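You operate a simulated robot arm through the tools that you are given. There is no shell and no other tool.

Carry out the task below with a simulated robot arm. There is one attempt and no reset: what you move stays moved.

TASK
Stop the engine and lock the flywheel.
Fine: push the long lever out first, then the speed lever to STOP; push the lock bar in once the wheel stands still; after STOP turn the green tap off.

Only the result counts: the job must be done as asked and must still hold three seconds after the hand-in. Knocking over, shifting, dropping, spilling or breaking anything else fails it.

THE ROBOT
A 6-joint arm with a two-finger gripper, fixed in place. Base frame: the origin is at the foot of the arm, x ahead of it, y to its left, z up. Lengths are in m, angles in rad, forces in N, time in s.
Its first joint turns from -2.897 to 2.897 rad. Payload 3.43 kg.
Tool frame: the origin (TCP) lies between the finger pads and is the grasp point; the fingertips stand 0.02 m ahead of it; z points along the fingers, y is the line along which they close. The gripper opens to 0.19 m. The gripper's body begins 0.248 m behind the TCP.
Orientation is that of the tool frame in the base frame, as a unit quaternion [x, y, z, w]. With the fingers straight down and closing along the base's y, the tool's x points along the base's -x, its y along +y and its z along -z.

THE INTERFACE
- The arm moves only by the tool move_arm. Its argument "rows" is a list of rows, each a list of 7 numbers: the shift along the tool's x, y, z in m, then the turn, a rotation vector about the tool's x, y, z in rad, then the closure, from 0 (fully open) to 1 (shut). In form: [[dx, dy, dz, ax, ay, az, fingers], ...]. A call has 1 to 20 rows; each row is the pose to reach, as a shift and turn from the pose commanded when the call began, along the tool's axes at that moment. Rows are played at 5 a second. More than 0.05 m and 0.15 rad between two rows, or a gripper value outside its range, and nothing of the call is played. Where a pose cannot be reached the arm comes as near as it can. A force on the tool above 90 N (or 10 N above the force at the start of the call, whichever is more), or a blocked arm, ends the call early, and 0.2 s more pass. Each finger travels about 0.045 m/s and halts on what it meets, pressing with about 36 N; the grip force reading is that of the motor and also rises with nothing between the fingers. The clock runs only during rows and for 0.2 s after the last one: add rows that repeat a pose to give the fingers time. The reply holds the time, the measured pose of the TCP, the force on the tool along the base axes, the opening and the grip force, in the units named above and with some noise, with the torque about the TCP (base axes, N m) and any sound that the robot's microphone picked up, and new pictures: "views" is both (left out), scene, wrist or none.
- Cameras (640 x 400 px; columns grow to the right, rows downward): "scene" is fixed at [0.0556, -0.6483, 1.5816]; the picture's right is [0.46, -0.89, 0.00], its down [-0.45, -0.23, -0.86] and it looks along [0.77, 0.40, -0.51] (base axes); focal length 335 px, centre (320, 200). "wrist" rides on the gripper at [0.07, -0.008, -0.288] in the tool frame; the picture's right is [0.12, 0.99, 0.00], its down [-0.96, 0.12, -0.25] and it looks along [-0.25, 0.03, 0.97] (tool axes); focal length 261 px, centre (320, 200). There is no depth. A picture from a camera that has moved, and an enlarged one, comes with that camera's place and axes in the base frame and with its lens. The place of the scene camera against the robot may be out by one fixed shift of up to 0.012 m in any direction.
- raise_lower(by): slides the trunk up (or, below 0, down) by that many m; the arm rides with it, the base frame stays. It gives what a move gives, with no picture.
- inspect(camera, box): a new picture of the part [left, top, right, bottom] of that camera's present view, enlarged. The clock stands still meanwhile.
- finish_job(): hands the job in; it is judged then, once.

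Places have to be worked out from the pictures, the camera data and where the tool is seen. Open the gripper and draw the arm clear of the work before you hand the job in, unless the task says otherwise.

The tools are called after ">>>" by a JSON object that holds its "fn" and its "kwargs". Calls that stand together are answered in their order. move_arm: Moves the arm, as the interface text tells. Its arguments: {"type":"object","properties":{"rows":{"type":"array","items":{"type":"array","items":{"type":"number"}}},"views":{"type":"string","enum":["both","scene","wrist","none"]}},"required":["rows"]} The other tools are called the same way: raise_lower (by) slides the trunk up or down; inspect (camera, box) takes an enlarged picture of a part of a camera's view; finish_job () hands the job in.

At the start:

```text
time_s: 0.0
ee_pos: [0.6054, -0.3893, 1.2554]
ee_rot: [0.0, 1.0, 0.0, -0.001]
force: [-0.1, -0.1, 0.5]
torque: [0.0, 0.0, -0.04]
finger_gap: 0.1899
finger_force: 0.1
trunk travel left (down, up): [-0.175, 0.065]
```

scene: 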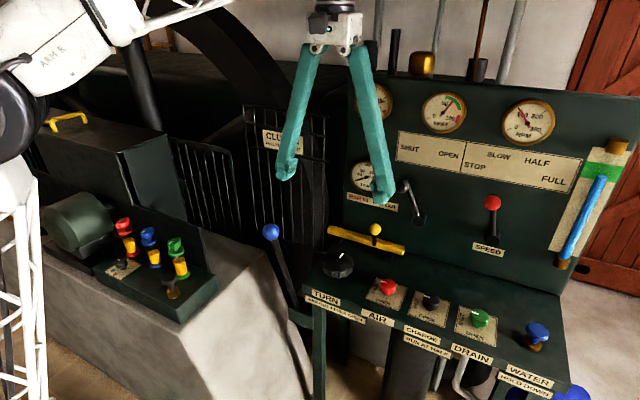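
wrist: 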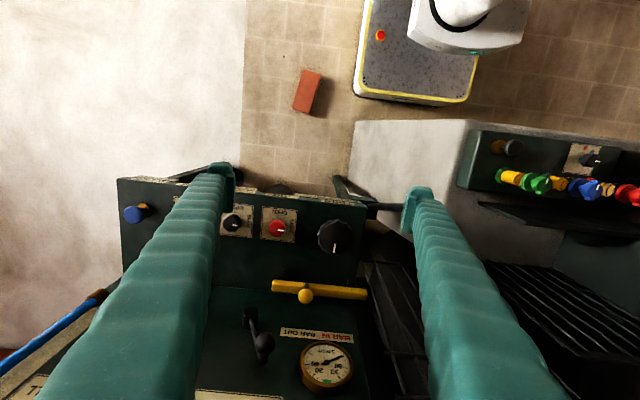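

I'll look closely at the control desk first: the long blue-knobbed lever, the yellow bar, the speed lever and the taps.

>>> {"fn": "inspect", "kwargs": {"camera": "scene", "box": [240, 200, 440, 325]}}

>>> {"fn": "inspect", "kwargs": {"camera": "scene", "box": [380, 120, 640, 282]}}

>>> {"fn": "inspect", "kwargs": {"camera": "scene", "box": [300, 260, 580, 400]}}

>>> {"fn": "inspect", "kwargs": {"camera": "scene", "box": [40, 190, 240, 315]}}

>>> {"fn": "inspect", "kwargs": {"camera": "scene", "box": [220, 100, 420, 225]}}

>>> {"fn": "inspect", "kwargs": {"camera": "wrist", "box": [110, 170, 430, 400]}}

>>> {"fn": "inspect", "kwargs": {"camera": "wrist", "box": [440, 110, 640, 235]}}

```text
3.20 times, centred on (340, 262) of scene
camera zoom: at [0.0556, -0.6483, 1.5816], right [0.46, -0.89, 0.0], down [-0.45, -0.23, -0.86], along [0.77, 0.4, -0.51], focal length 1073 px, centre (256, 0)
```

zoom: 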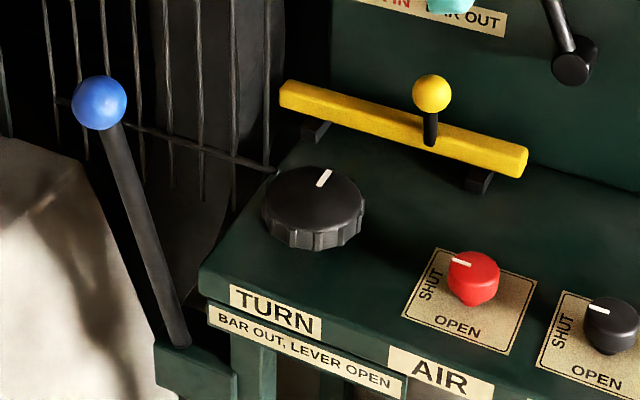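

```text
2.46 times, centred on (510, 201) of scene
camera zoom: at [0.0556, -0.6483, 1.5816], right [0.46, -0.89, 0.0], down [-0.45, -0.23, -0.86], along [0.77, 0.4, -0.51], focal length 825 px, centre (-148, 198)
```

zoom: 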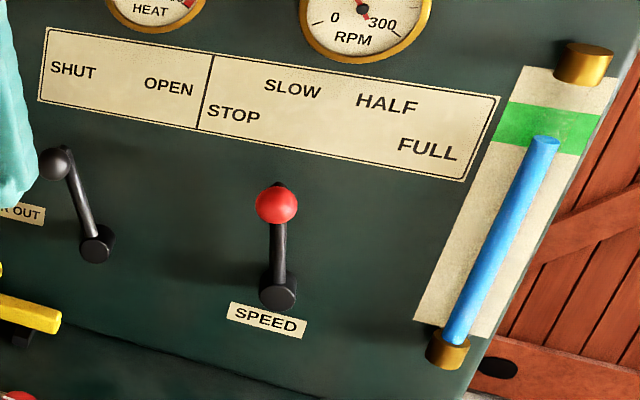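

```text
2.29 times, centred on (440, 330) of scene
camera zoom: at [0.0556, -0.6483, 1.5816], right [0.46, -0.89, 0.0], down [-0.45, -0.23, -0.86], along [0.77, 0.4, -0.51], focal length 766 px, centre (46, -97)
```

zoom: 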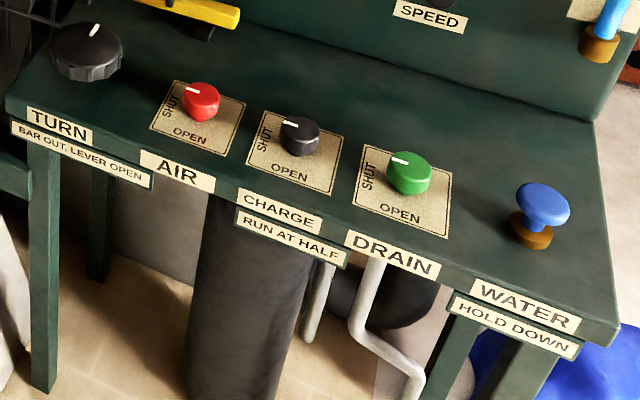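

```text
3.20 times, centred on (140, 252) of scene
camera zoom: at [0.0556, -0.6483, 1.5816], right [0.46, -0.89, 0.0], down [-0.45, -0.23, -0.86], along [0.77, 0.4, -0.51], focal length 1073 px, centre (896, 32)
```

zoom: 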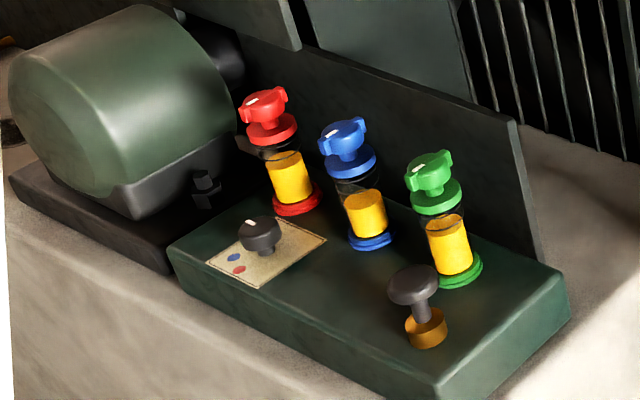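

```text
3.20 times, centred on (320, 162) of scene
camera zoom: at [0.0556, -0.6483, 1.5816], right [0.46, -0.89, 0.0], down [-0.45, -0.23, -0.86], along [0.77, 0.4, -0.51], focal length 1073 px, centre (320, 320)
```

zoom: 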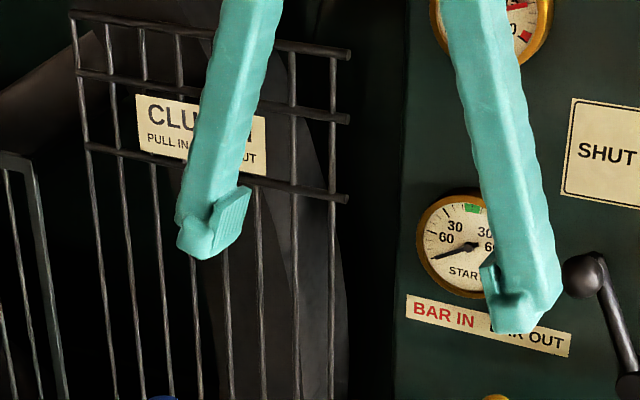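

```text
1.74 times, centred on (270, 285) of wrist
camera zoom: at [0.5346, -0.398, 1.5431], right [-0.12, 0.99, 0.0], down [0.96, 0.12, 0.25], along [0.25, 0.03, -0.97], focal length 453 px, centre (407, 52)
```

zoom: 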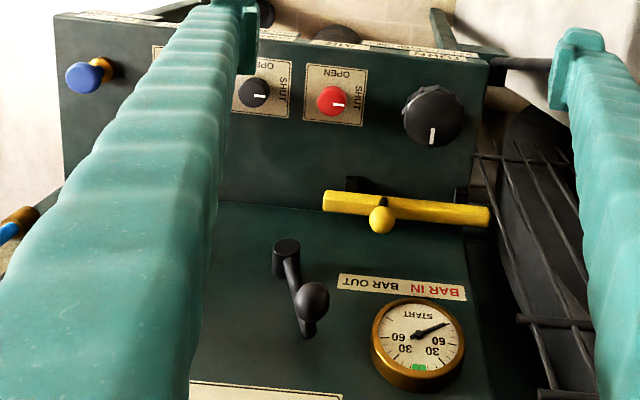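

```text
3.20 times, centred on (540, 172) of wrist
camera zoom: at [0.5346, -0.398, 1.5431], right [-0.12, 0.99, 0.0], down [0.96, 0.12, 0.25], along [0.25, 0.03, -0.97], focal length 834 px, centre (-384, 288)
```

zoom: 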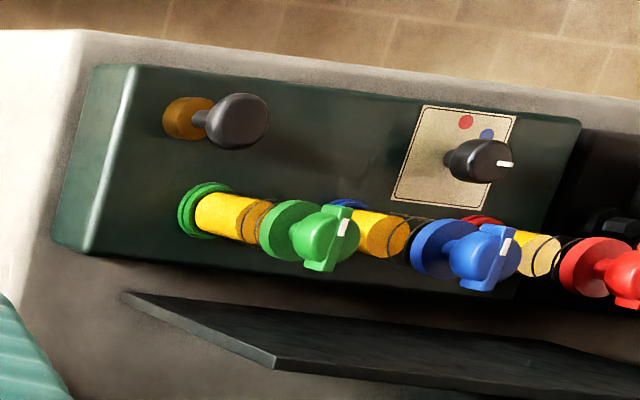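

The green DRAIN knob's mark already points to SHUT, so I suspect the green tap is the oiler on the left block. I'm zooming in on the oilers, the gauges and the labels.

>>> {"fn": "inspect", "kwargs": {"camera": "scene", "box": [105, 205, 195, 261]}}

>>> {"fn": "inspect", "kwargs": {"camera": "scene", "box": [400, 80, 580, 192]}}

>>> {"fn": "inspect", "kwargs": {"camera": "scene", "box": [440, 290, 520, 340]}}

>>> {"fn": "inspect", "kwargs": {"camera": "wrist", "box": [480, 120, 640, 220]}}

>>> {"fn": "inspect", "kwargs": {"camera": "scene", "box": [340, 60, 420, 220]}}

>>> {"fn": "inspect", "kwargs": {"camera": "scene", "box": [0, 0, 320, 200]}}

```text
7.11 times, centred on (150, 233) of scene
camera zoom: at [0.0556, -0.6483, 1.5816], right [0.46, -0.89, 0.0], down [-0.45, -0.23, -0.86], along [0.77, 0.4, -0.51], focal length 2384 px, centre (1529, -35)
```

zoom: 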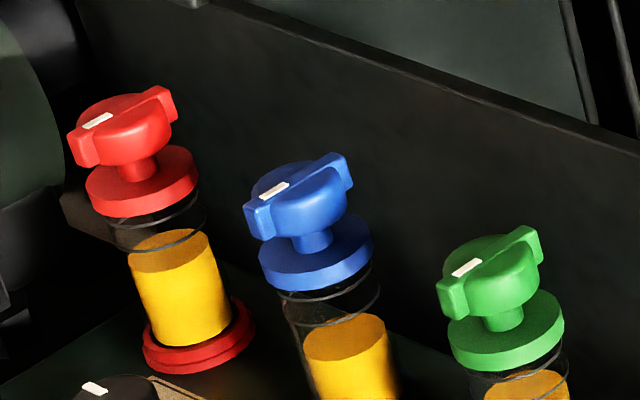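

```text
3.56 times, centred on (490, 136) of scene
camera zoom: at [0.0556, -0.6483, 1.5816], right [0.46, -0.89, 0.0], down [-0.45, -0.23, -0.86], along [0.77, 0.4, -0.51], focal length 1192 px, centre (-284, 428)
```

zoom: 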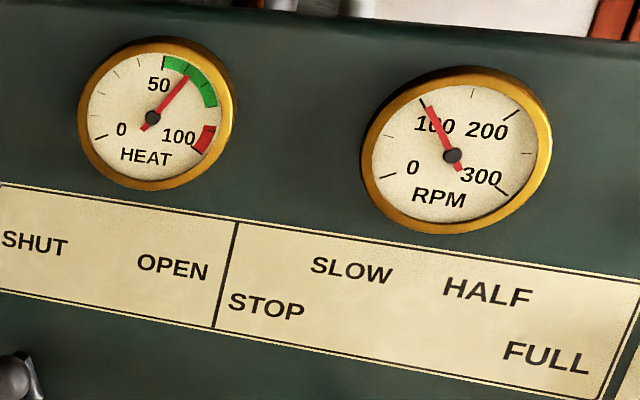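

```text
8.00 times, centred on (480, 315) of scene
camera zoom: at [0.0556, -0.6483, 1.5816], right [0.46, -0.89, 0.0], down [-0.45, -0.23, -0.86], along [0.77, 0.4, -0.51], focal length 2683 px, centre (-960, -720)
```

zoom: 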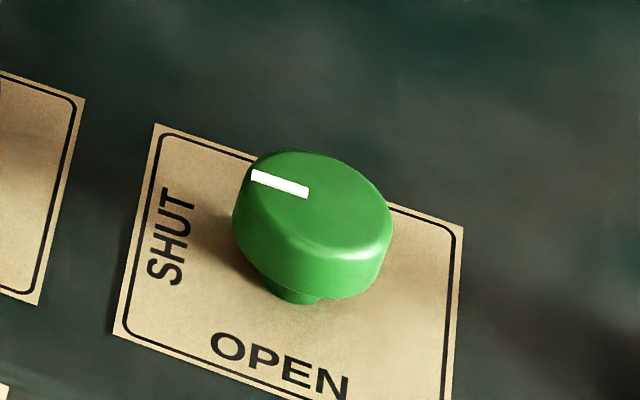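

```text
4.00 times, centred on (560, 170) of wrist
camera zoom: at [0.5346, -0.398, 1.5431], right [-0.12, 0.99, 0.0], down [0.96, 0.12, 0.25], along [0.25, 0.03, -0.97], focal length 1043 px, centre (-640, 320)
```

zoom: 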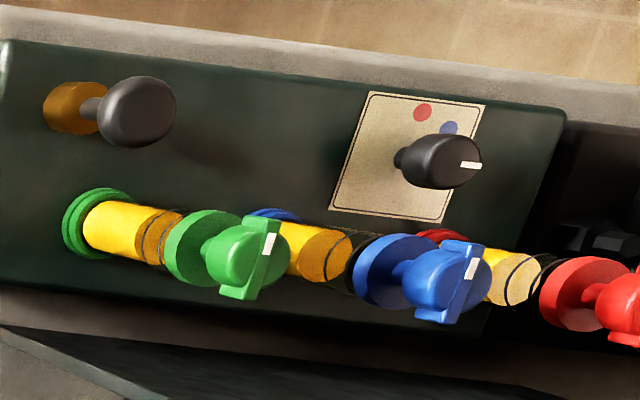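

```text
2.50 times, centred on (380, 140) of scene
camera zoom: at [0.0556, -0.6483, 1.5816], right [0.46, -0.89, 0.0], down [-0.45, -0.23, -0.86], along [0.77, 0.4, -0.51], focal length 838 px, centre (170, 350)
```

zoom: 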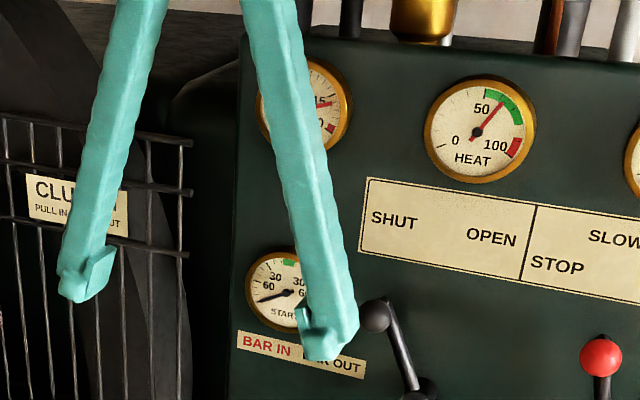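

```text
2.00 times, centred on (160, 100) of scene
camera zoom: at [0.0556, -0.6483, 1.5816], right [0.46, -0.89, 0.0], down [-0.45, -0.23, -0.86], along [0.77, 0.4, -0.51], focal length 671 px, centre (640, 400)
```

zoom: 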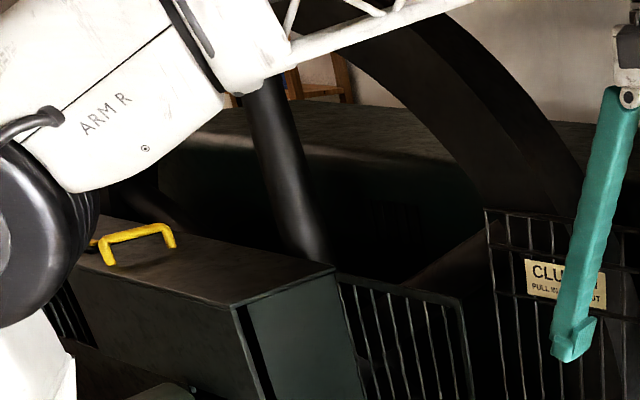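

From both cameras I get the yellow bar's ball near (0.96,-0.39,0.93), the speed knob near (0.96,-0.70,1.11) and the panel near x=1.015. The wrist camera can't see the clutch lever yet, so I shift the hand left at this free height to look at it.

>>> {"fn": "move_arm", "kwargs": {"rows": [[0, 0.04, 0, 0, 0, 0, 0], [0, 0.08, 0, 0, 0, 0, 0], [0, 0.12, 0, 0, 0, 0, 0], [0, 0.16, 0, 0, 0, 0, 0], [0, 0.2, 0, 0, 0, 0, 0]]}}

```text
time_s: 1.2
ee_pos: [0.6059, -0.1907, 1.2555]
ee_rot: [0.0, 1.0, 0.0, 0.0]
force: [0.5, -0.7, 0.4]
torque: [0.15, 0.01, 0.01]
finger_gap: 0.1899
finger_force: 0.1
trunk travel left (down, up): [-0.175, 0.065]
camera wrist: at [0.5357, -0.1986, 1.5427], right [-0.12, 0.99, 0.0], down [0.96, 0.12, 0.25], along [0.25, 0.03, -0.97], focal length 261 px, centre (320, 200)
```

scene: 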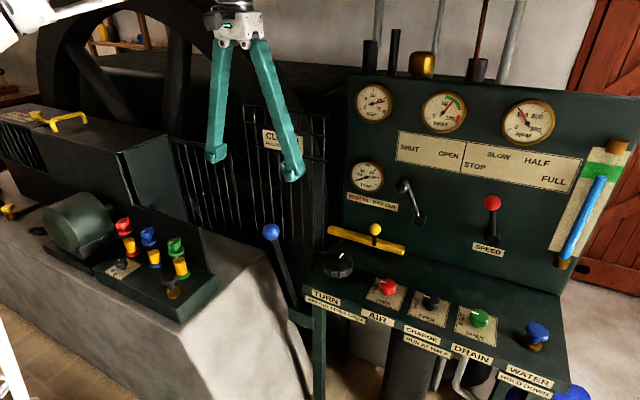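
wrist: 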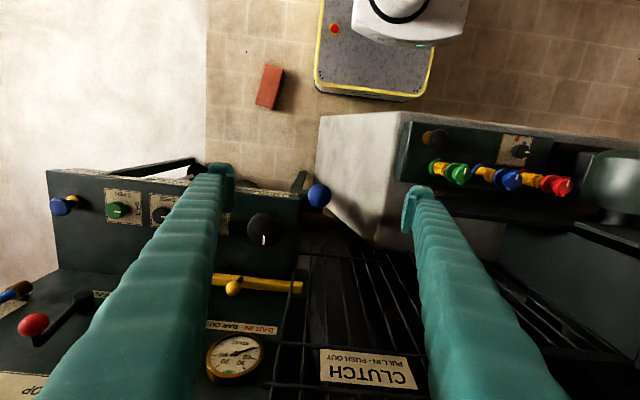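

>>> {"fn": "inspect", "kwargs": {"camera": "wrist", "box": [230, 150, 430, 275]}}

>>> {"fn": "inspect", "kwargs": {"camera": "wrist", "box": [240, 275, 440, 400]}}

>>> {"fn": "inspect", "kwargs": {"camera": "wrist", "box": [400, 110, 600, 235]}}

>>> {"fn": "inspect", "kwargs": {"camera": "scene", "box": [220, 100, 420, 225]}}

>>> {"fn": "inspect", "kwargs": {"camera": "scene", "box": [240, 200, 440, 325]}}

>>> {"fn": "inspect", "kwargs": {"camera": "wrist", "box": [0, 150, 240, 400]}}

```text
3.20 times, centred on (330, 212) of wrist
camera zoom: at [0.5357, -0.1986, 1.5427], right [-0.12, 0.99, 0.0], down [0.96, 0.12, 0.25], along [0.25, 0.03, -0.97], focal length 834 px, centre (288, 160)
```

zoom: 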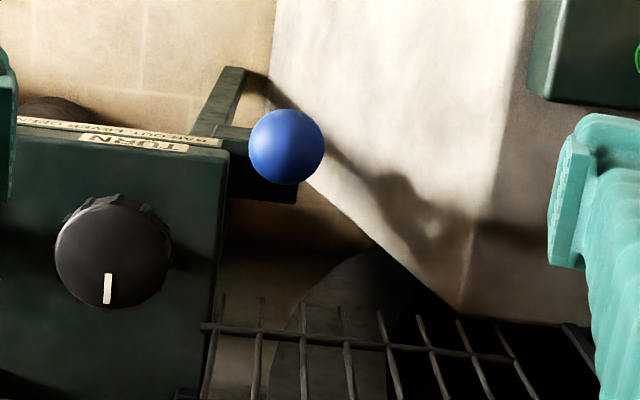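

```text
3.20 times, centred on (340, 338) of wrist
camera zoom: at [0.5357, -0.1986, 1.5427], right [-0.12, 0.99, 0.0], down [0.96, 0.12, 0.25], along [0.25, 0.03, -0.97], focal length 834 px, centre (256, -240)
```

zoom: 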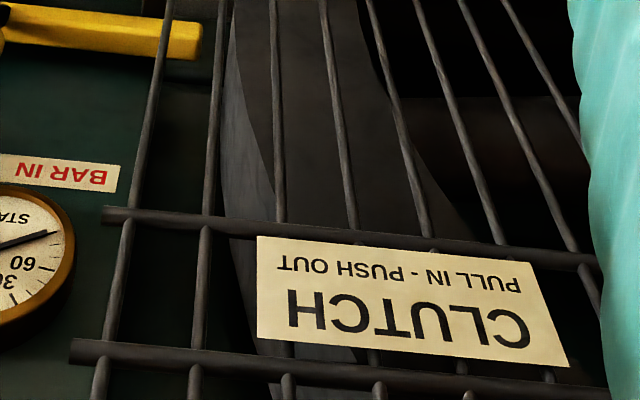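

```text
3.20 times, centred on (500, 172) of wrist
camera zoom: at [0.5357, -0.1986, 1.5427], right [-0.12, 0.99, 0.0], down [0.96, 0.12, 0.25], along [0.25, 0.03, -0.97], focal length 834 px, centre (-256, 288)
```

zoom: 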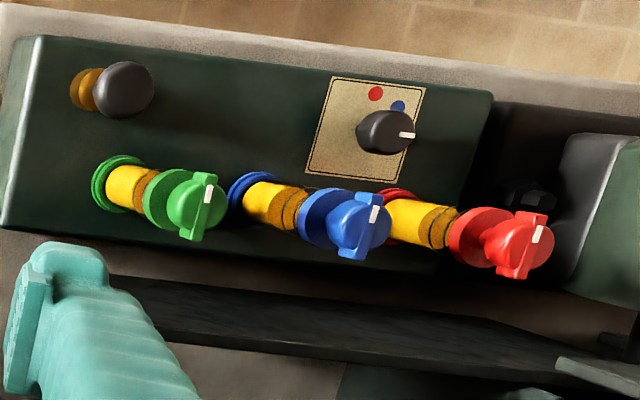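

```text
3.20 times, centred on (320, 162) of scene
camera zoom: at [0.0556, -0.6483, 1.5816], right [0.46, -0.89, 0.0], down [-0.45, -0.23, -0.86], along [0.77, 0.4, -0.51], focal length 1073 px, centre (320, 320)
```

zoom: 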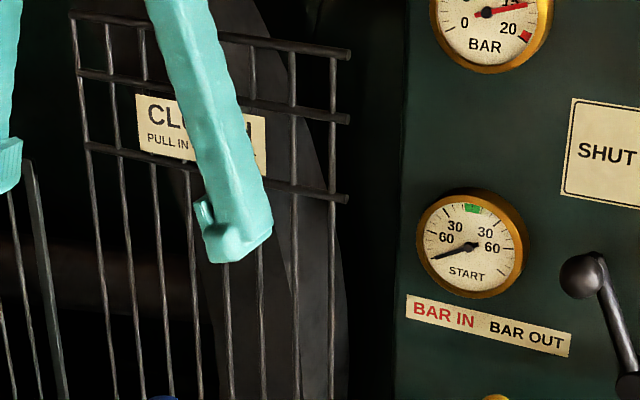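

```text
3.20 times, centred on (340, 262) of scene
camera zoom: at [0.0556, -0.6483, 1.5816], right [0.46, -0.89, 0.0], down [-0.45, -0.23, -0.86], along [0.77, 0.4, -0.51], focal length 1073 px, centre (256, 0)
```

zoom: 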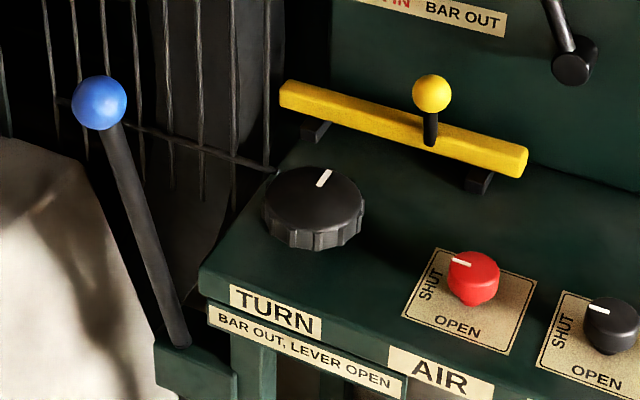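

```text
1.60 times, centred on (120, 275) of wrist
camera zoom: at [0.5357, -0.1986, 1.5427], right [-0.12, 0.99, 0.0], down [0.96, 0.12, 0.25], along [0.25, 0.03, -0.97], focal length 417 px, centre (640, 80)
```

zoom: 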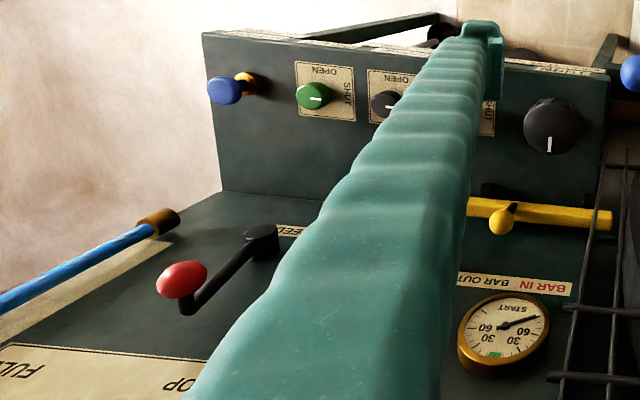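

The sign reads "CLUTCH: PULL IN - PUSH OUT". The blue knob is at about (0.658,-0.185,1.037), with the lever leaning towards the operator, so "out" is a push in +x. I close the fingers and come down on the operator's side of the knob.

>>> {"fn": "move_arm", "kwargs": {"rows": [[0.02, 0.003, 0, 0, 0, 0, 0.3], [0.05, 0.006, 0, 0, 0, 0, 0.6], [0.07, 0.006, 0, 0, 0, 0, 1], [0.07, 0.006, 0, 0, 0, 0, 1], [0.07, 0.006, 0, 0, 0, 0, 1], [0.07, 0.006, 0, 0, 0, 0, 1], [0.07, 0.006, 0, 0, 0, 0, 1], [0.07, 0.006, 0, 0, 0, 0, 1], [0.07, 0.006, 0, 0, 0, 0, 1], [0.07, 0.006, 0.03, 0, 0, 0, 1], [0.07, 0.006, 0.07, 0, 0, 0, 1], [0.07, 0.006, 0.11, 0, 0, 0, 1], [0.07, 0.006, 0.15, 0, 0, 0, 1], [0.07, 0.006, 0.19, 0, 0, 0, 1], [0.07, 0.006, 0.225, 0, 0, 0, 1], [0.07, 0.006, 0.225, 0, 0, 0, 1]]}}

```text
time_s: 4.6
ee_pos: [0.536, -0.1842, 1.0343]
ee_rot: [0.0, 1.0, -0.001, -0.001]
force: [0.5, 0.1, 0.2]
torque: [0.02, 0.0, 0.01]
finger_gap: 0.0
finger_force: 34.2
trunk travel left (down, up): [-0.175, 0.065]
camera wrist: at [0.4657, -0.1914, 1.3202], right [-0.12, 0.99, 0.0], down [0.96, 0.12, 0.25], along [0.25, 0.03, -0.97], focal length 261 px, centre (320, 200)
```

scene: 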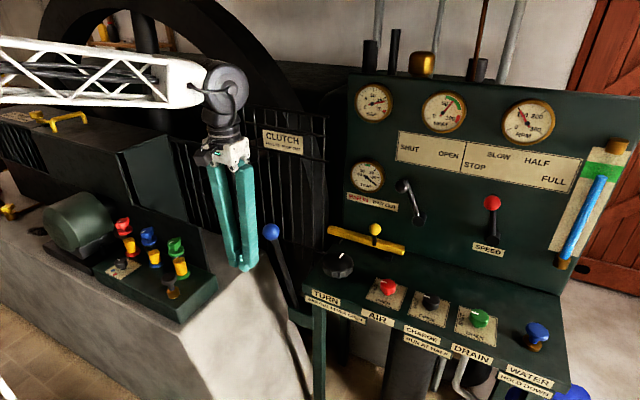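
wrist: 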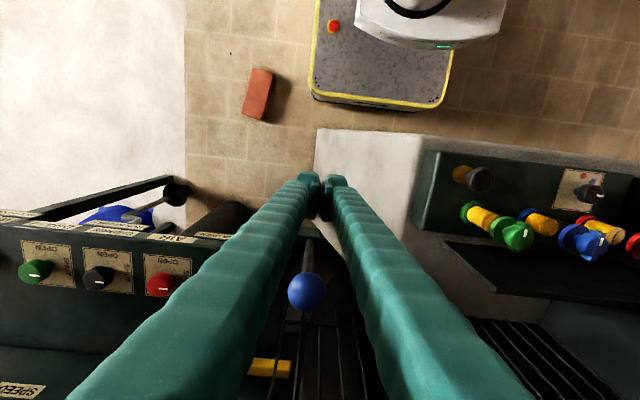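

The hand is behind the knob at (0.536,-0.184,1.034), with contact expected at about x=0.61. I lower it 1 cm and push slowly in +x.

>>> {"fn": "move_arm", "kwargs": {"rows": [[-0.02, -0.001, 0.012, 0, 0, 0, 1], [-0.05, -0.001, 0.012, 0, 0, 0, 1], [-0.07, -0.001, 0.012, 0, 0, 0, 1], [-0.085, -0.001, 0.012, 0, 0, 0, 1], [-0.1, -0.001, 0.012, 0, 0, 0, 1], [-0.115, -0.001, 0.012, 0, 0, 0, 1], [-0.13, -0.001, 0.012, 0, 0, 0, 1]]}}

```text
time_s: 6.2
ee_pos: [0.666, -0.1842, 1.0186]
ee_rot: [0.0, 1.0, 0.0, 0.0]
force: [0.1, 0.6, 0.3]
torque: [-0.01, 0.0, -0.02]
finger_gap: 0.0001
finger_force: 34.0
trunk travel left (down, up): [-0.175, 0.065]
camera wrist: at [0.5952, -0.1931, 1.3068], right [-0.12, 0.99, 0.0], down [0.96, 0.12, 0.25], along [0.25, 0.03, -0.97], focal length 261 px, centre (320, 200)
```

scene: 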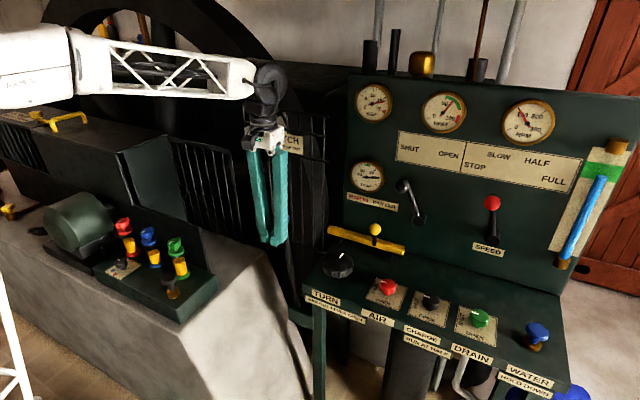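
wrist: 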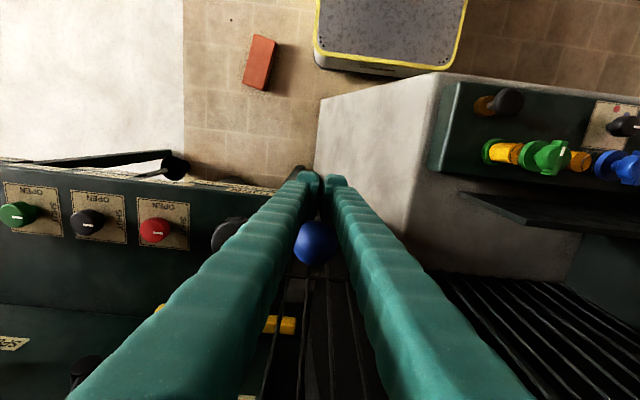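

The knob has moved with the fingers to about x=0.71 with no resistance. I keep pushing in +x.

>>> {"fn": "move_arm", "kwargs": {"rows": [[-0.015, 0, 0, 0, 0, 0, 1], [-0.03, 0, 0, 0, 0, 0, 1], [-0.045, 0, 0, 0, 0, 0, 1], [-0.06, 0, 0, 0, 0, 0, 1], [-0.075, 0, 0, 0, 0, 0, 1], [-0.09, 0, 0, 0, 0, 0, 1], [-0.1, 0, 0, 0, 0, 0, 1], [-0.11, 0, 0, 0, 0, 0, 1]]}}

```text
time_s: 8.0
ee_pos: [0.7768, -0.1855, 1.0194]
ee_rot: [0.0, 1.0, 0.001, 0.0]
force: [-0.5, -0.2, 0.1]
torque: [0.02, -0.08, 0.0]
finger_gap: 0.0
finger_force: 34.5
trunk travel left (down, up): [-0.175, 0.065]
camera wrist: at [0.705, -0.1932, 1.3059], right [-0.12, 0.99, 0.0], down [0.96, 0.12, 0.25], along [0.25, 0.03, -0.97], focal length 261 px, centre (320, 200)
```

scene: 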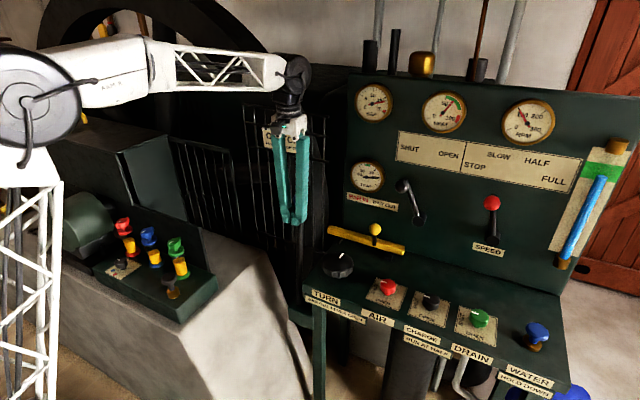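
wrist: 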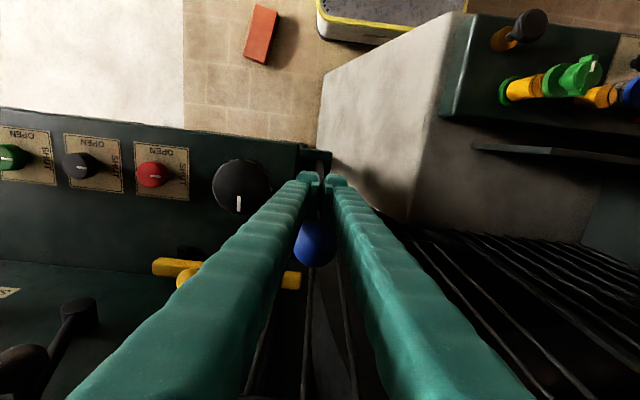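

The knob is still moving freely and is now past upright, with its base visible behind the fingertips. I continue until a stop is felt.

>>> {"fn": "move_arm", "kwargs": {"rows": [[-0.01, 0, 0, 0, 0, 0, 1], [-0.02, 0, 0, 0, 0, 0, 1], [-0.03, 0, 0, 0, 0, 0, 1], [-0.04, 0, 0, 0, 0, 0, 1], [-0.05, 0, 0, 0, 0, 0, 1], [-0.06, 0, 0, 0, 0, 0, 1]]}}

```text
time_s: 9.1
ee_pos: [0.806, -0.1845, 1.0167]
ee_rot: [0.001, 1.0, 0.0, -0.012]
force: [-43.8, -4.3, -5.9]
torque: [0.23, -0.99, -0.05]
finger_gap: 0.006
finger_force: 34.8
trunk travel left (down, up): [-0.175, 0.065]
stopped in row 5: the force on the tool passed its limit at 105 N (the readings are from after the stop); the commanded pose is now the measured one
camera wrist: at [0.7409, -0.1935, 1.3057], right [-0.12, 0.99, 0.01], down [0.97, 0.11, 0.23], along [0.22, 0.03, -0.97], focal length 261 px, centre (320, 200)
```

scene: 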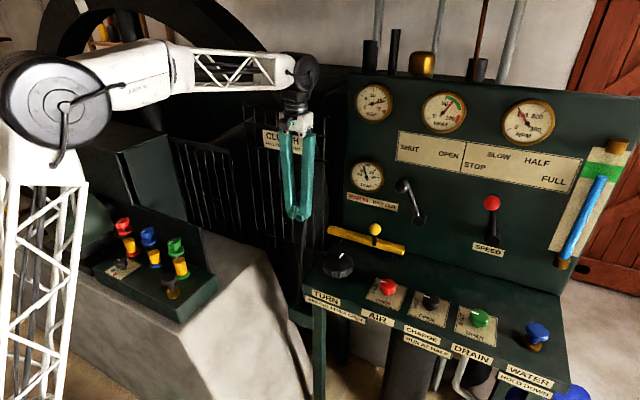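
wrist: 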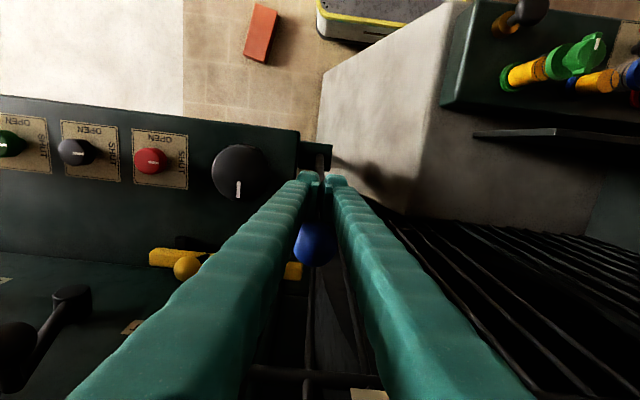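

A hard stop came at about TCP x=0.81, so the clutch lever is fully out. I back off, lift, and check that it stays out.

>>> {"fn": "move_arm", "kwargs": {"rows": [[0.03, 0, 0, 0, -0.024, 0, 1], [0.07, 0, 0, 0, -0.024, 0, 1], [0.11, 0, -0.03, 0, -0.024, 0, 1], [0.13, -0.03, -0.07, 0, -0.024, 0, 1], [0.15, -0.07, -0.11, 0, -0.024, 0, 1], [0.16, -0.11, -0.14, 0, -0.024, 0, 1], [0.16, -0.15, -0.15, 0, -0.024, 0, 1], [0.16, -0.19, -0.15, 0, -0.024, 0, 1]]}}

>>> {"fn": "inspect", "kwargs": {"camera": "scene", "box": [240, 140, 440, 325]}}

>>> {"fn": "inspect", "kwargs": {"camera": "scene", "box": [340, 80, 580, 230]}}

```text
refused: row 4 steps farther than a row can; nothing moved
```

```text
2.16 times, centred on (340, 232) of scene
camera zoom: at [0.0556, -0.6483, 1.5816], right [0.46, -0.89, 0.0], down [-0.45, -0.23, -0.86], along [0.77, 0.4, -0.51], focal length 725 px, centre (277, 130)
```

zoom: 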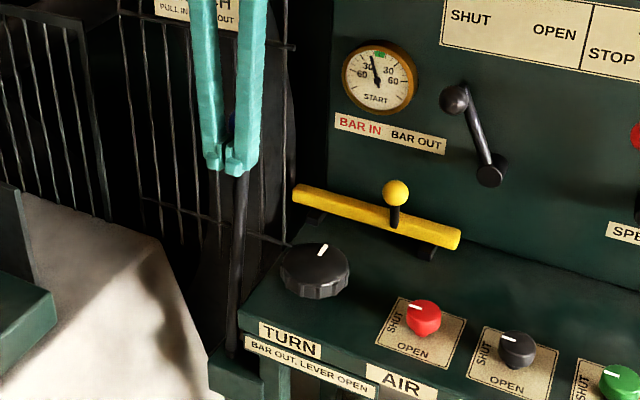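

```text
2.67 times, centred on (460, 155) of scene
camera zoom: at [0.0556, -0.6483, 1.5816], right [0.46, -0.89, 0.0], down [-0.45, -0.23, -0.86], along [0.77, 0.4, -0.51], focal length 894 px, centre (-53, 320)
```

zoom: 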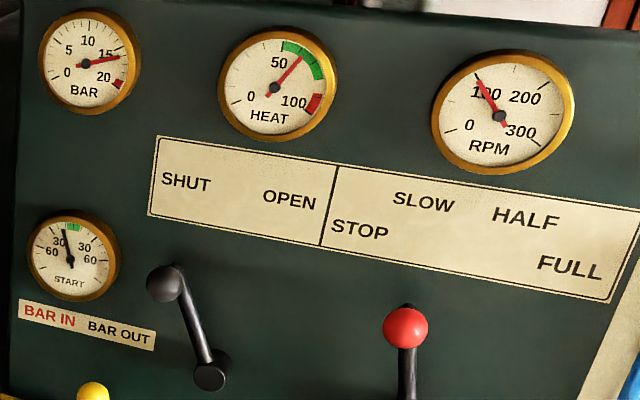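

The step size was too large and nothing moved. I repeat the retreat with smaller steps.

>>> {"fn": "move_arm", "kwargs": {"rows": [[0.03, 0, 0, 0, -0.024, 0, 1], [0.07, 0, 0, 0, -0.024, 0, 1], [0.1, 0, -0.02, 0, -0.024, 0, 1], [0.13, 0, -0.05, 0, -0.024, 0, 1], [0.15, 0, -0.09, 0, -0.024, 0, 1], [0.16, -0.03, -0.12, 0, -0.024, 0, 1], [0.16, -0.07, -0.14, 0, -0.024, 0, 1], [0.16, -0.11, -0.15, 0, -0.024, 0, 1], [0.16, -0.15, -0.15, 0, -0.024, 0, 1], [0.16, -0.19, -0.15, 0, -0.024, 0, 1]]}}

>>> {"fn": "inspect", "kwargs": {"camera": "scene", "box": [240, 140, 440, 325]}}

```text
time_s: 11.3
ee_pos: [0.6511, -0.3727, 1.1702]
ee_rot: [-0.001, 1.0, 0.0, 0.005]
force: [-0.1, 1.2, 0.0]
torque: [-0.15, -0.05, -0.02]
finger_gap: 0.0
finger_force: 34.3
trunk travel left (down, up): [-0.175, 0.065]
camera wrist: at [0.5784, -0.3813, 1.457], right [-0.12, 0.99, 0.0], down [0.96, 0.11, 0.26], along [0.25, 0.03, -0.97], focal length 261 px, centre (320, 200)
```

scene: 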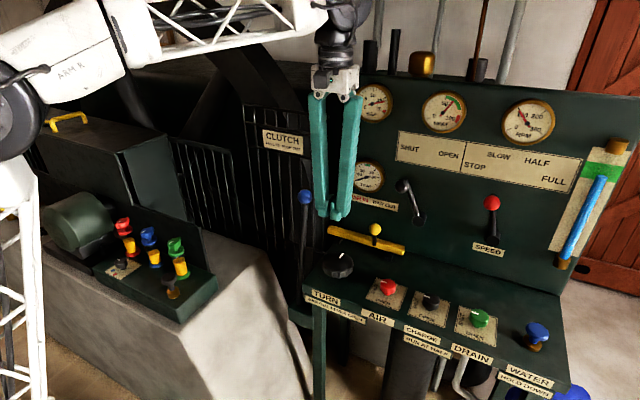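
wrist: 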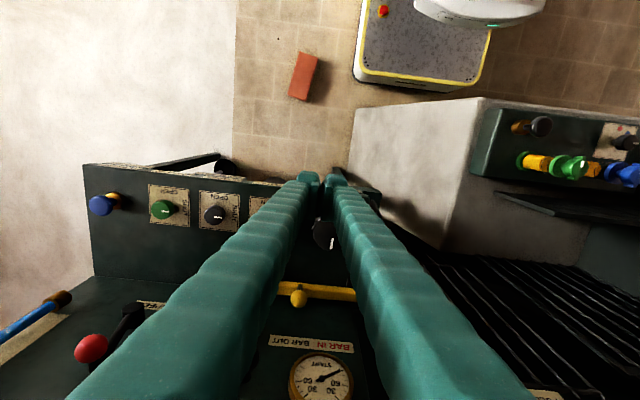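

```text
2.16 times, centred on (340, 232) of scene
camera zoom: at [0.0556, -0.6483, 1.5816], right [0.46, -0.89, 0.0], down [-0.45, -0.23, -0.86], along [0.77, 0.4, -0.51], focal length 725 px, centre (277, 130)
```

zoom: 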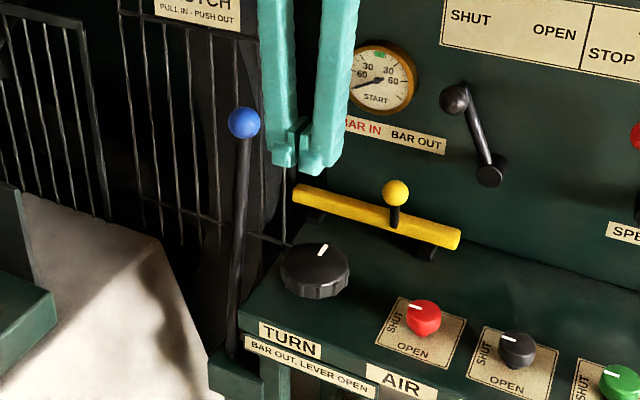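

The clutch lever stays out, with the knob standing towards the panel. The speed knob triangulates to about (0.952,-0.702,1.116), which is too far to reach tool-down, so I swing right while pitching the closed fingers forward to about 30° below horizontal.

>>> {"fn": "move_arm", "kwargs": {"rows": [[-0.017, -0.0407, 0, 0, -0.104, 0, 1], [-0.034, -0.0814, 0, 0, -0.208, 0, 1], [-0.051, -0.1221, 0, 0, -0.312, 0, 1], [-0.068, -0.1628, 0, 0, -0.416, 0, 1], [-0.085, -0.2035, 0, 0, -0.52, 0, 1], [-0.102, -0.2442, 0, 0, -0.624, 0, 1], [-0.119, -0.2849, 0, 0, -0.728, 0, 1], [-0.136, -0.3256, 0, 0, -0.832, 0, 1], [-0.153, -0.3663, 0, 0, -0.936, 0, 1], [-0.17, -0.407, 0, 0, -1.04, 0, 1]]}}

```text
time_s: 13.5
ee_pos: [0.8208, -0.7834, 1.1732]
ee_rot: [0.0, 0.865, 0.0, 0.501]
force: [-0.7, 0.9, 1.7]
torque: [-0.07, 0.16, -0.14]
finger_gap: 0.0001
finger_force: 34.4
trunk travel left (down, up): [-0.175, 0.065]
camera wrist: at [0.5358, -0.7917, 1.2544], right [-0.06, 0.99, -0.1], down [0.26, 0.11, 0.96], along [0.96, 0.03, -0.27], focal length 261 px, centre (320, 200)
```

scene: 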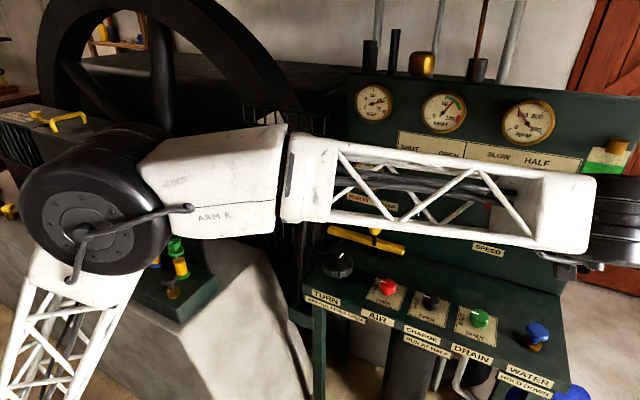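
wrist: 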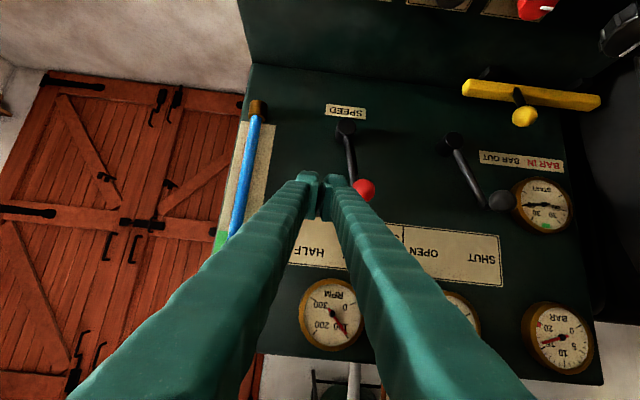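

The wrist view puts the red knob at about (0.952,-0.704,1.112), which agrees with the triangulation, and the fingers are clear to its right. I advance along the fingers to stand beside it.

>>> {"fn": "move_arm", "kwargs": {"rows": [[-0.004, 0.002, 0.035, 0, 0, 0, 1], [-0.008, 0.004, 0.07, 0, 0, 0, 1], [-0.012, 0.004, 0.105, 0, 0, 0, 1], [-0.0156, 0.004, 0.14, 0, 0, 0, 1]]}}

>>> {"fn": "inspect", "kwargs": {"camera": "wrist", "box": [220, 80, 480, 242]}}

```text
time_s: 14.5
ee_pos: [0.9504, -0.7766, 1.1164]
ee_rot: [0.001, 0.866, 0.0, 0.501]
force: [-0.4, 0.2, 0.8]
torque: [-0.04, 0.06, -0.01]
finger_gap: 0.0
finger_force: 34.3
trunk travel left (down, up): [-0.175, 0.065]
camera wrist: at [0.6657, -0.7852, 1.1975], right [-0.06, 0.99, -0.1], down [0.26, 0.11, 0.96], along [0.96, 0.03, -0.27], focal length 261 px, centre (320, 200)
```

scene: 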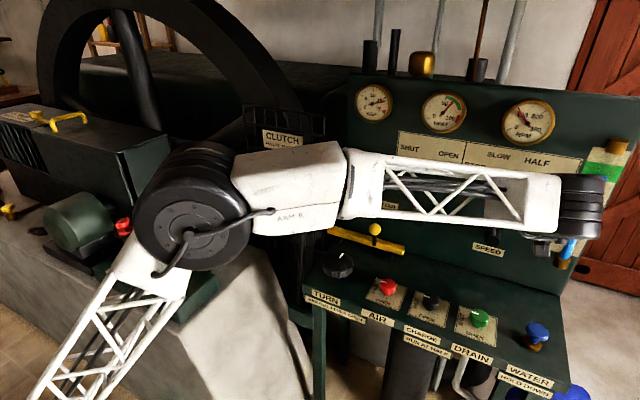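
wrist: 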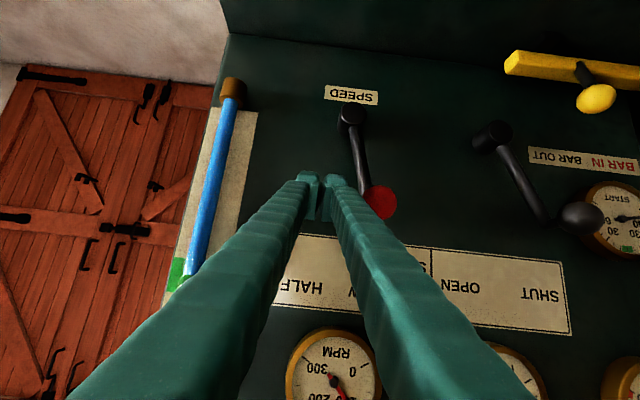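

```text
2.46 times, centred on (350, 161) of wrist
camera zoom: at [0.6657, -0.7852, 1.1975], right [-0.06, 0.99, -0.1], down [0.26, 0.11, 0.96], along [0.96, 0.03, -0.27], focal length 642 px, centre (246, 296)
```

zoom: 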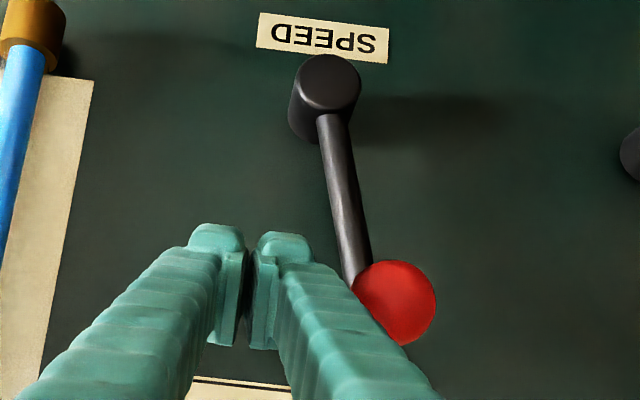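

The fingers stand right of the red ball at the same depth and height. I push gently in +y towards STOP.

>>> {"fn": "move_arm", "kwargs": {"rows": [[0, 0.015, 0, 0, 0, 0, 1], [0, 0.03, 0, 0, 0, 0, 1], [0, 0.04, 0, 0, 0, 0, 1], [0, 0.05, 0, 0, 0, 0, 1], [0, 0.058, 0, 0, 0, 0, 1]]}}

>>> {"fn": "inspect", "kwargs": {"camera": "wrist", "box": [220, 80, 480, 242]}}

```text
time_s: 15.7
ee_pos: [0.9517, -0.7184, 1.1141]
ee_rot: [0.0, 0.866, 0.001, 0.5]
force: [0.3, -0.3, 0.0]
torque: [0.02, 0.02, -0.02]
finger_gap: 0.0003
finger_force: 34.2
trunk travel left (down, up): [-0.175, 0.065]
camera wrist: at [0.6668, -0.7275, 1.1963], right [-0.06, 0.99, -0.1], down [0.27, 0.11, 0.96], along [0.96, 0.03, -0.27], focal length 261 px, centre (320, 200)
```

scene: 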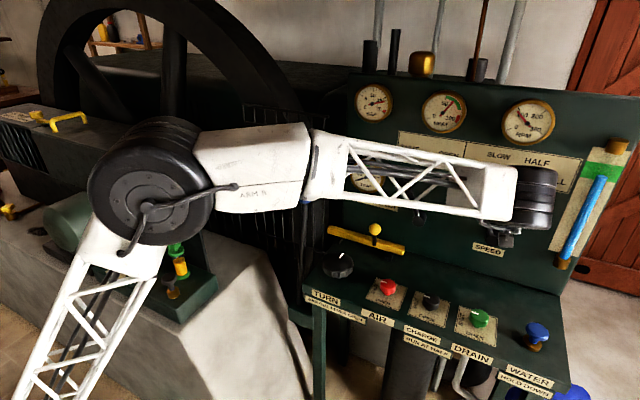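
wrist: 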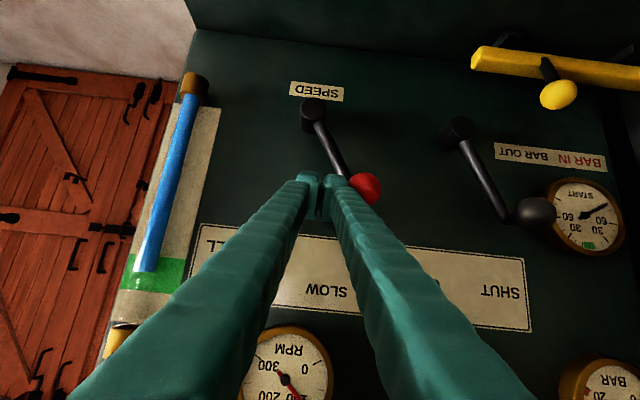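

```text
2.46 times, centred on (350, 161) of wrist
camera zoom: at [0.6668, -0.7275, 1.1963], right [-0.06, 0.99, -0.1], down [0.27, 0.11, 0.96], along [0.96, 0.03, -0.27], focal length 642 px, centre (246, 296)
```

zoom: 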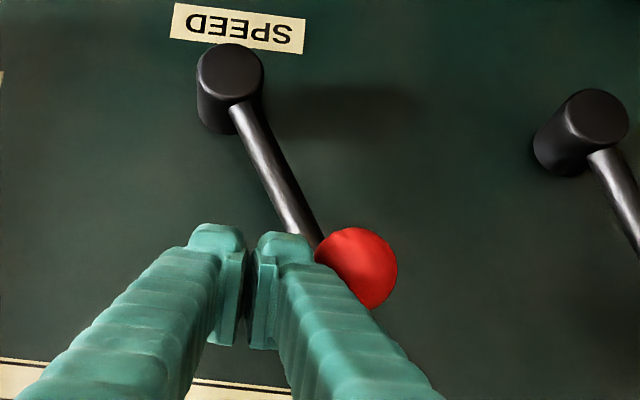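

The lever is now about as slanted as the SHUT lever beside it. I continue in small steps to see whether it meets its end stop.

>>> {"fn": "move_arm", "kwargs": {"rows": [[0, 0.005, 0, 0, 0, 0, 1], [0, 0.01, 0, 0, 0, 0, 1], [0, 0.014, 0, 0, 0, 0, 1]]}}

>>> {"fn": "inspect", "kwargs": {"camera": "wrist", "box": [220, 80, 480, 242]}}

>>> {"fn": "inspect", "kwargs": {"camera": "scene", "box": [400, 80, 580, 192]}}

```text
time_s: 16.5
ee_pos: [0.9508, -0.7046, 1.1145]
ee_rot: [0.0, 0.866, 0.002, 0.5]
force: [-0.5, -1.0, 0.3]
torque: [0.01, -0.02, 0.0]
finger_gap: 0.0
finger_force: 34.2
trunk travel left (down, up): [-0.175, 0.065]
camera wrist: at [0.666, -0.7132, 1.1964], right [-0.06, 0.99, -0.1], down [0.27, 0.11, 0.96], along [0.96, 0.03, -0.27], focal length 261 px, centre (320, 200)
```

scene: 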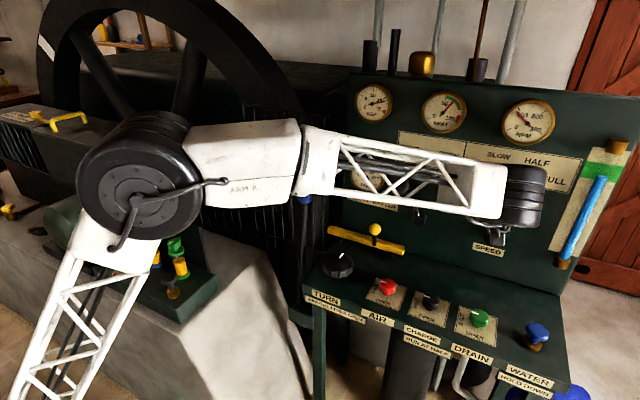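
wrist: 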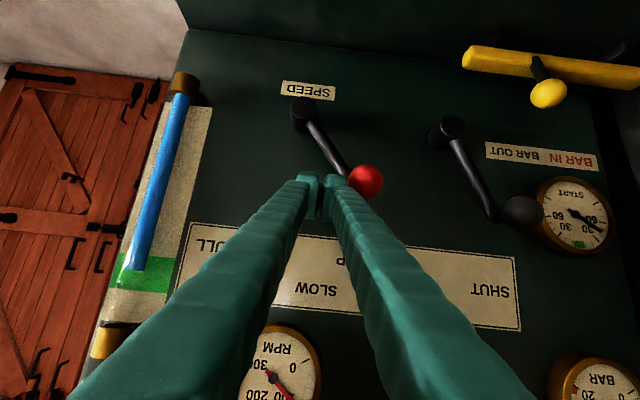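

```text
2.46 times, centred on (350, 161) of wrist
camera zoom: at [0.666, -0.7132, 1.1964], right [-0.06, 0.99, -0.1], down [0.27, 0.11, 0.96], along [0.96, 0.03, -0.27], focal length 642 px, centre (246, 296)
```

zoom: 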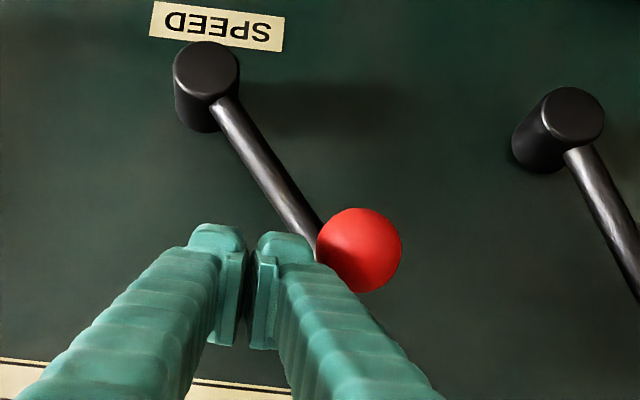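

```text
3.56 times, centred on (490, 136) of scene
camera zoom: at [0.0556, -0.6483, 1.5816], right [0.46, -0.89, 0.0], down [-0.45, -0.23, -0.86], along [0.77, 0.4, -0.51], focal length 1192 px, centre (-284, 428)
```

zoom: 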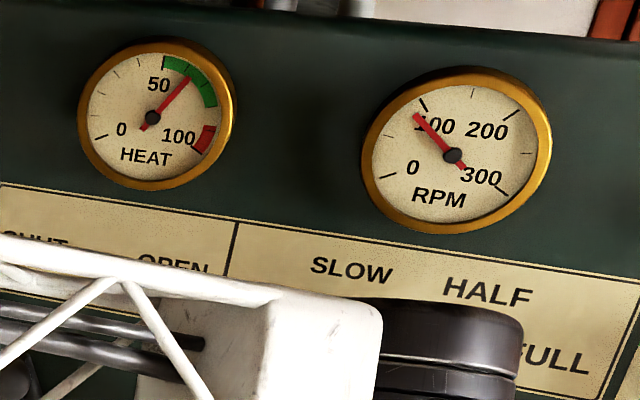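

The RPM has started to fall (below 100) and the lever still moves freely. STOP is the end of the scale, so I continue to the mechanical end.

>>> {"fn": "move_arm", "kwargs": {"rows": [[0, 0.005, 0.001, 0, 0, 0, 1], [0, 0.01, 0.002, 0, 0, 0, 1], [0, 0.015, 0.003, 0, 0, 0, 1], [0, 0.019, 0.004, 0, 0, 0, 1]]}}

>>> {"fn": "inspect", "kwargs": {"camera": "wrist", "box": [220, 80, 480, 242]}}

>>> {"fn": "inspect", "kwargs": {"camera": "scene", "box": [400, 80, 580, 192]}}

```text
time_s: 17.5
ee_pos: [0.9507, -0.6953, 1.1139]
ee_rot: [0.005, 0.865, -0.003, 0.502]
force: [-14.4, -64.3, 14.2]
torque: [-0.79, 0.32, 0.47]
finger_gap: 0.0001
finger_force: 34.1
trunk travel left (down, up): [-0.175, 0.065]
camera wrist: at [0.6649, -0.7015, 1.1949], right [-0.05, 0.99, -0.1], down [0.26, 0.11, 0.96], along [0.96, 0.02, -0.27], focal length 261 px, centre (320, 200)
```

scene: 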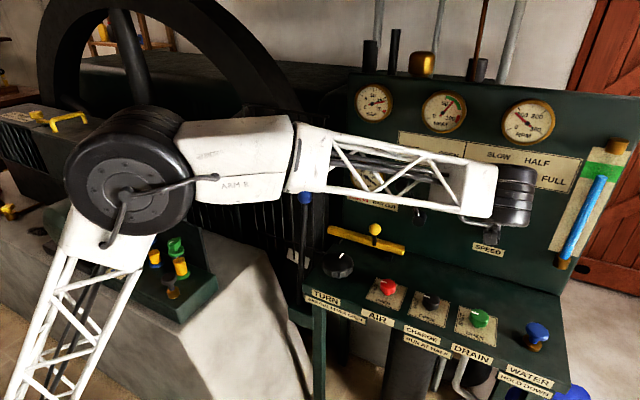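
wrist: 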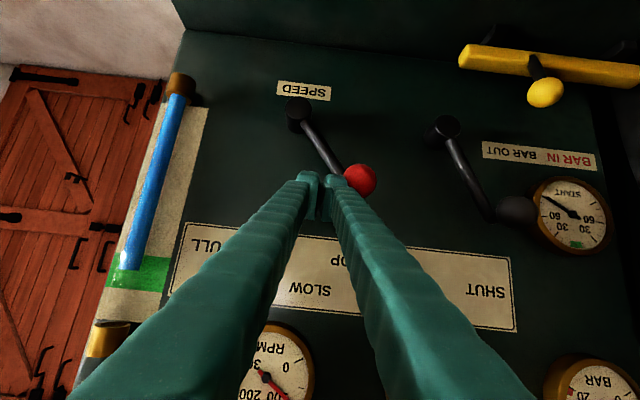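

```text
2.46 times, centred on (350, 161) of wrist
camera zoom: at [0.6649, -0.7015, 1.1949], right [-0.05, 0.99, -0.1], down [0.26, 0.11, 0.96], along [0.96, 0.02, -0.27], focal length 642 px, centre (246, 296)
```

zoom: 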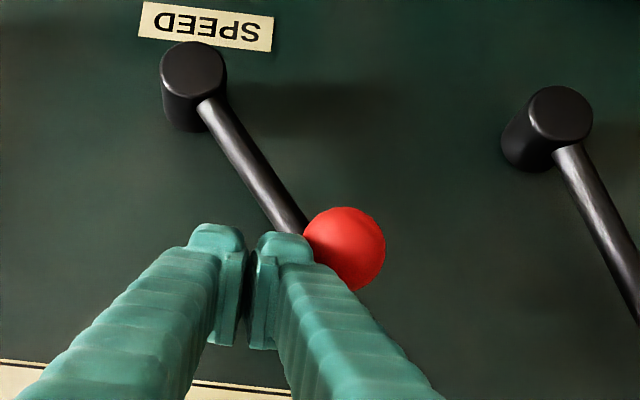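

```text
3.56 times, centred on (490, 136) of scene
camera zoom: at [0.0556, -0.6483, 1.5816], right [0.46, -0.89, 0.0], down [-0.45, -0.23, -0.86], along [0.77, 0.4, -0.51], focal length 1192 px, centre (-284, 428)
```

zoom: 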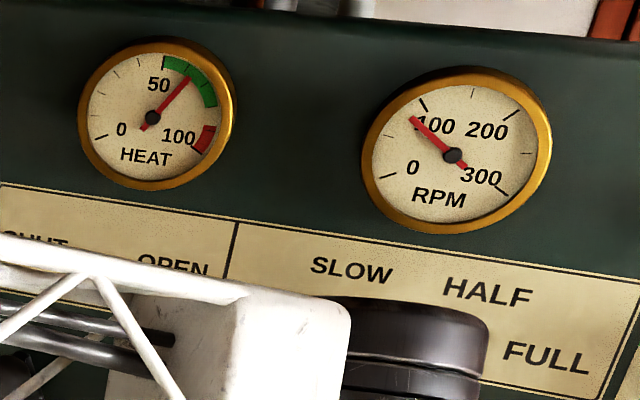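

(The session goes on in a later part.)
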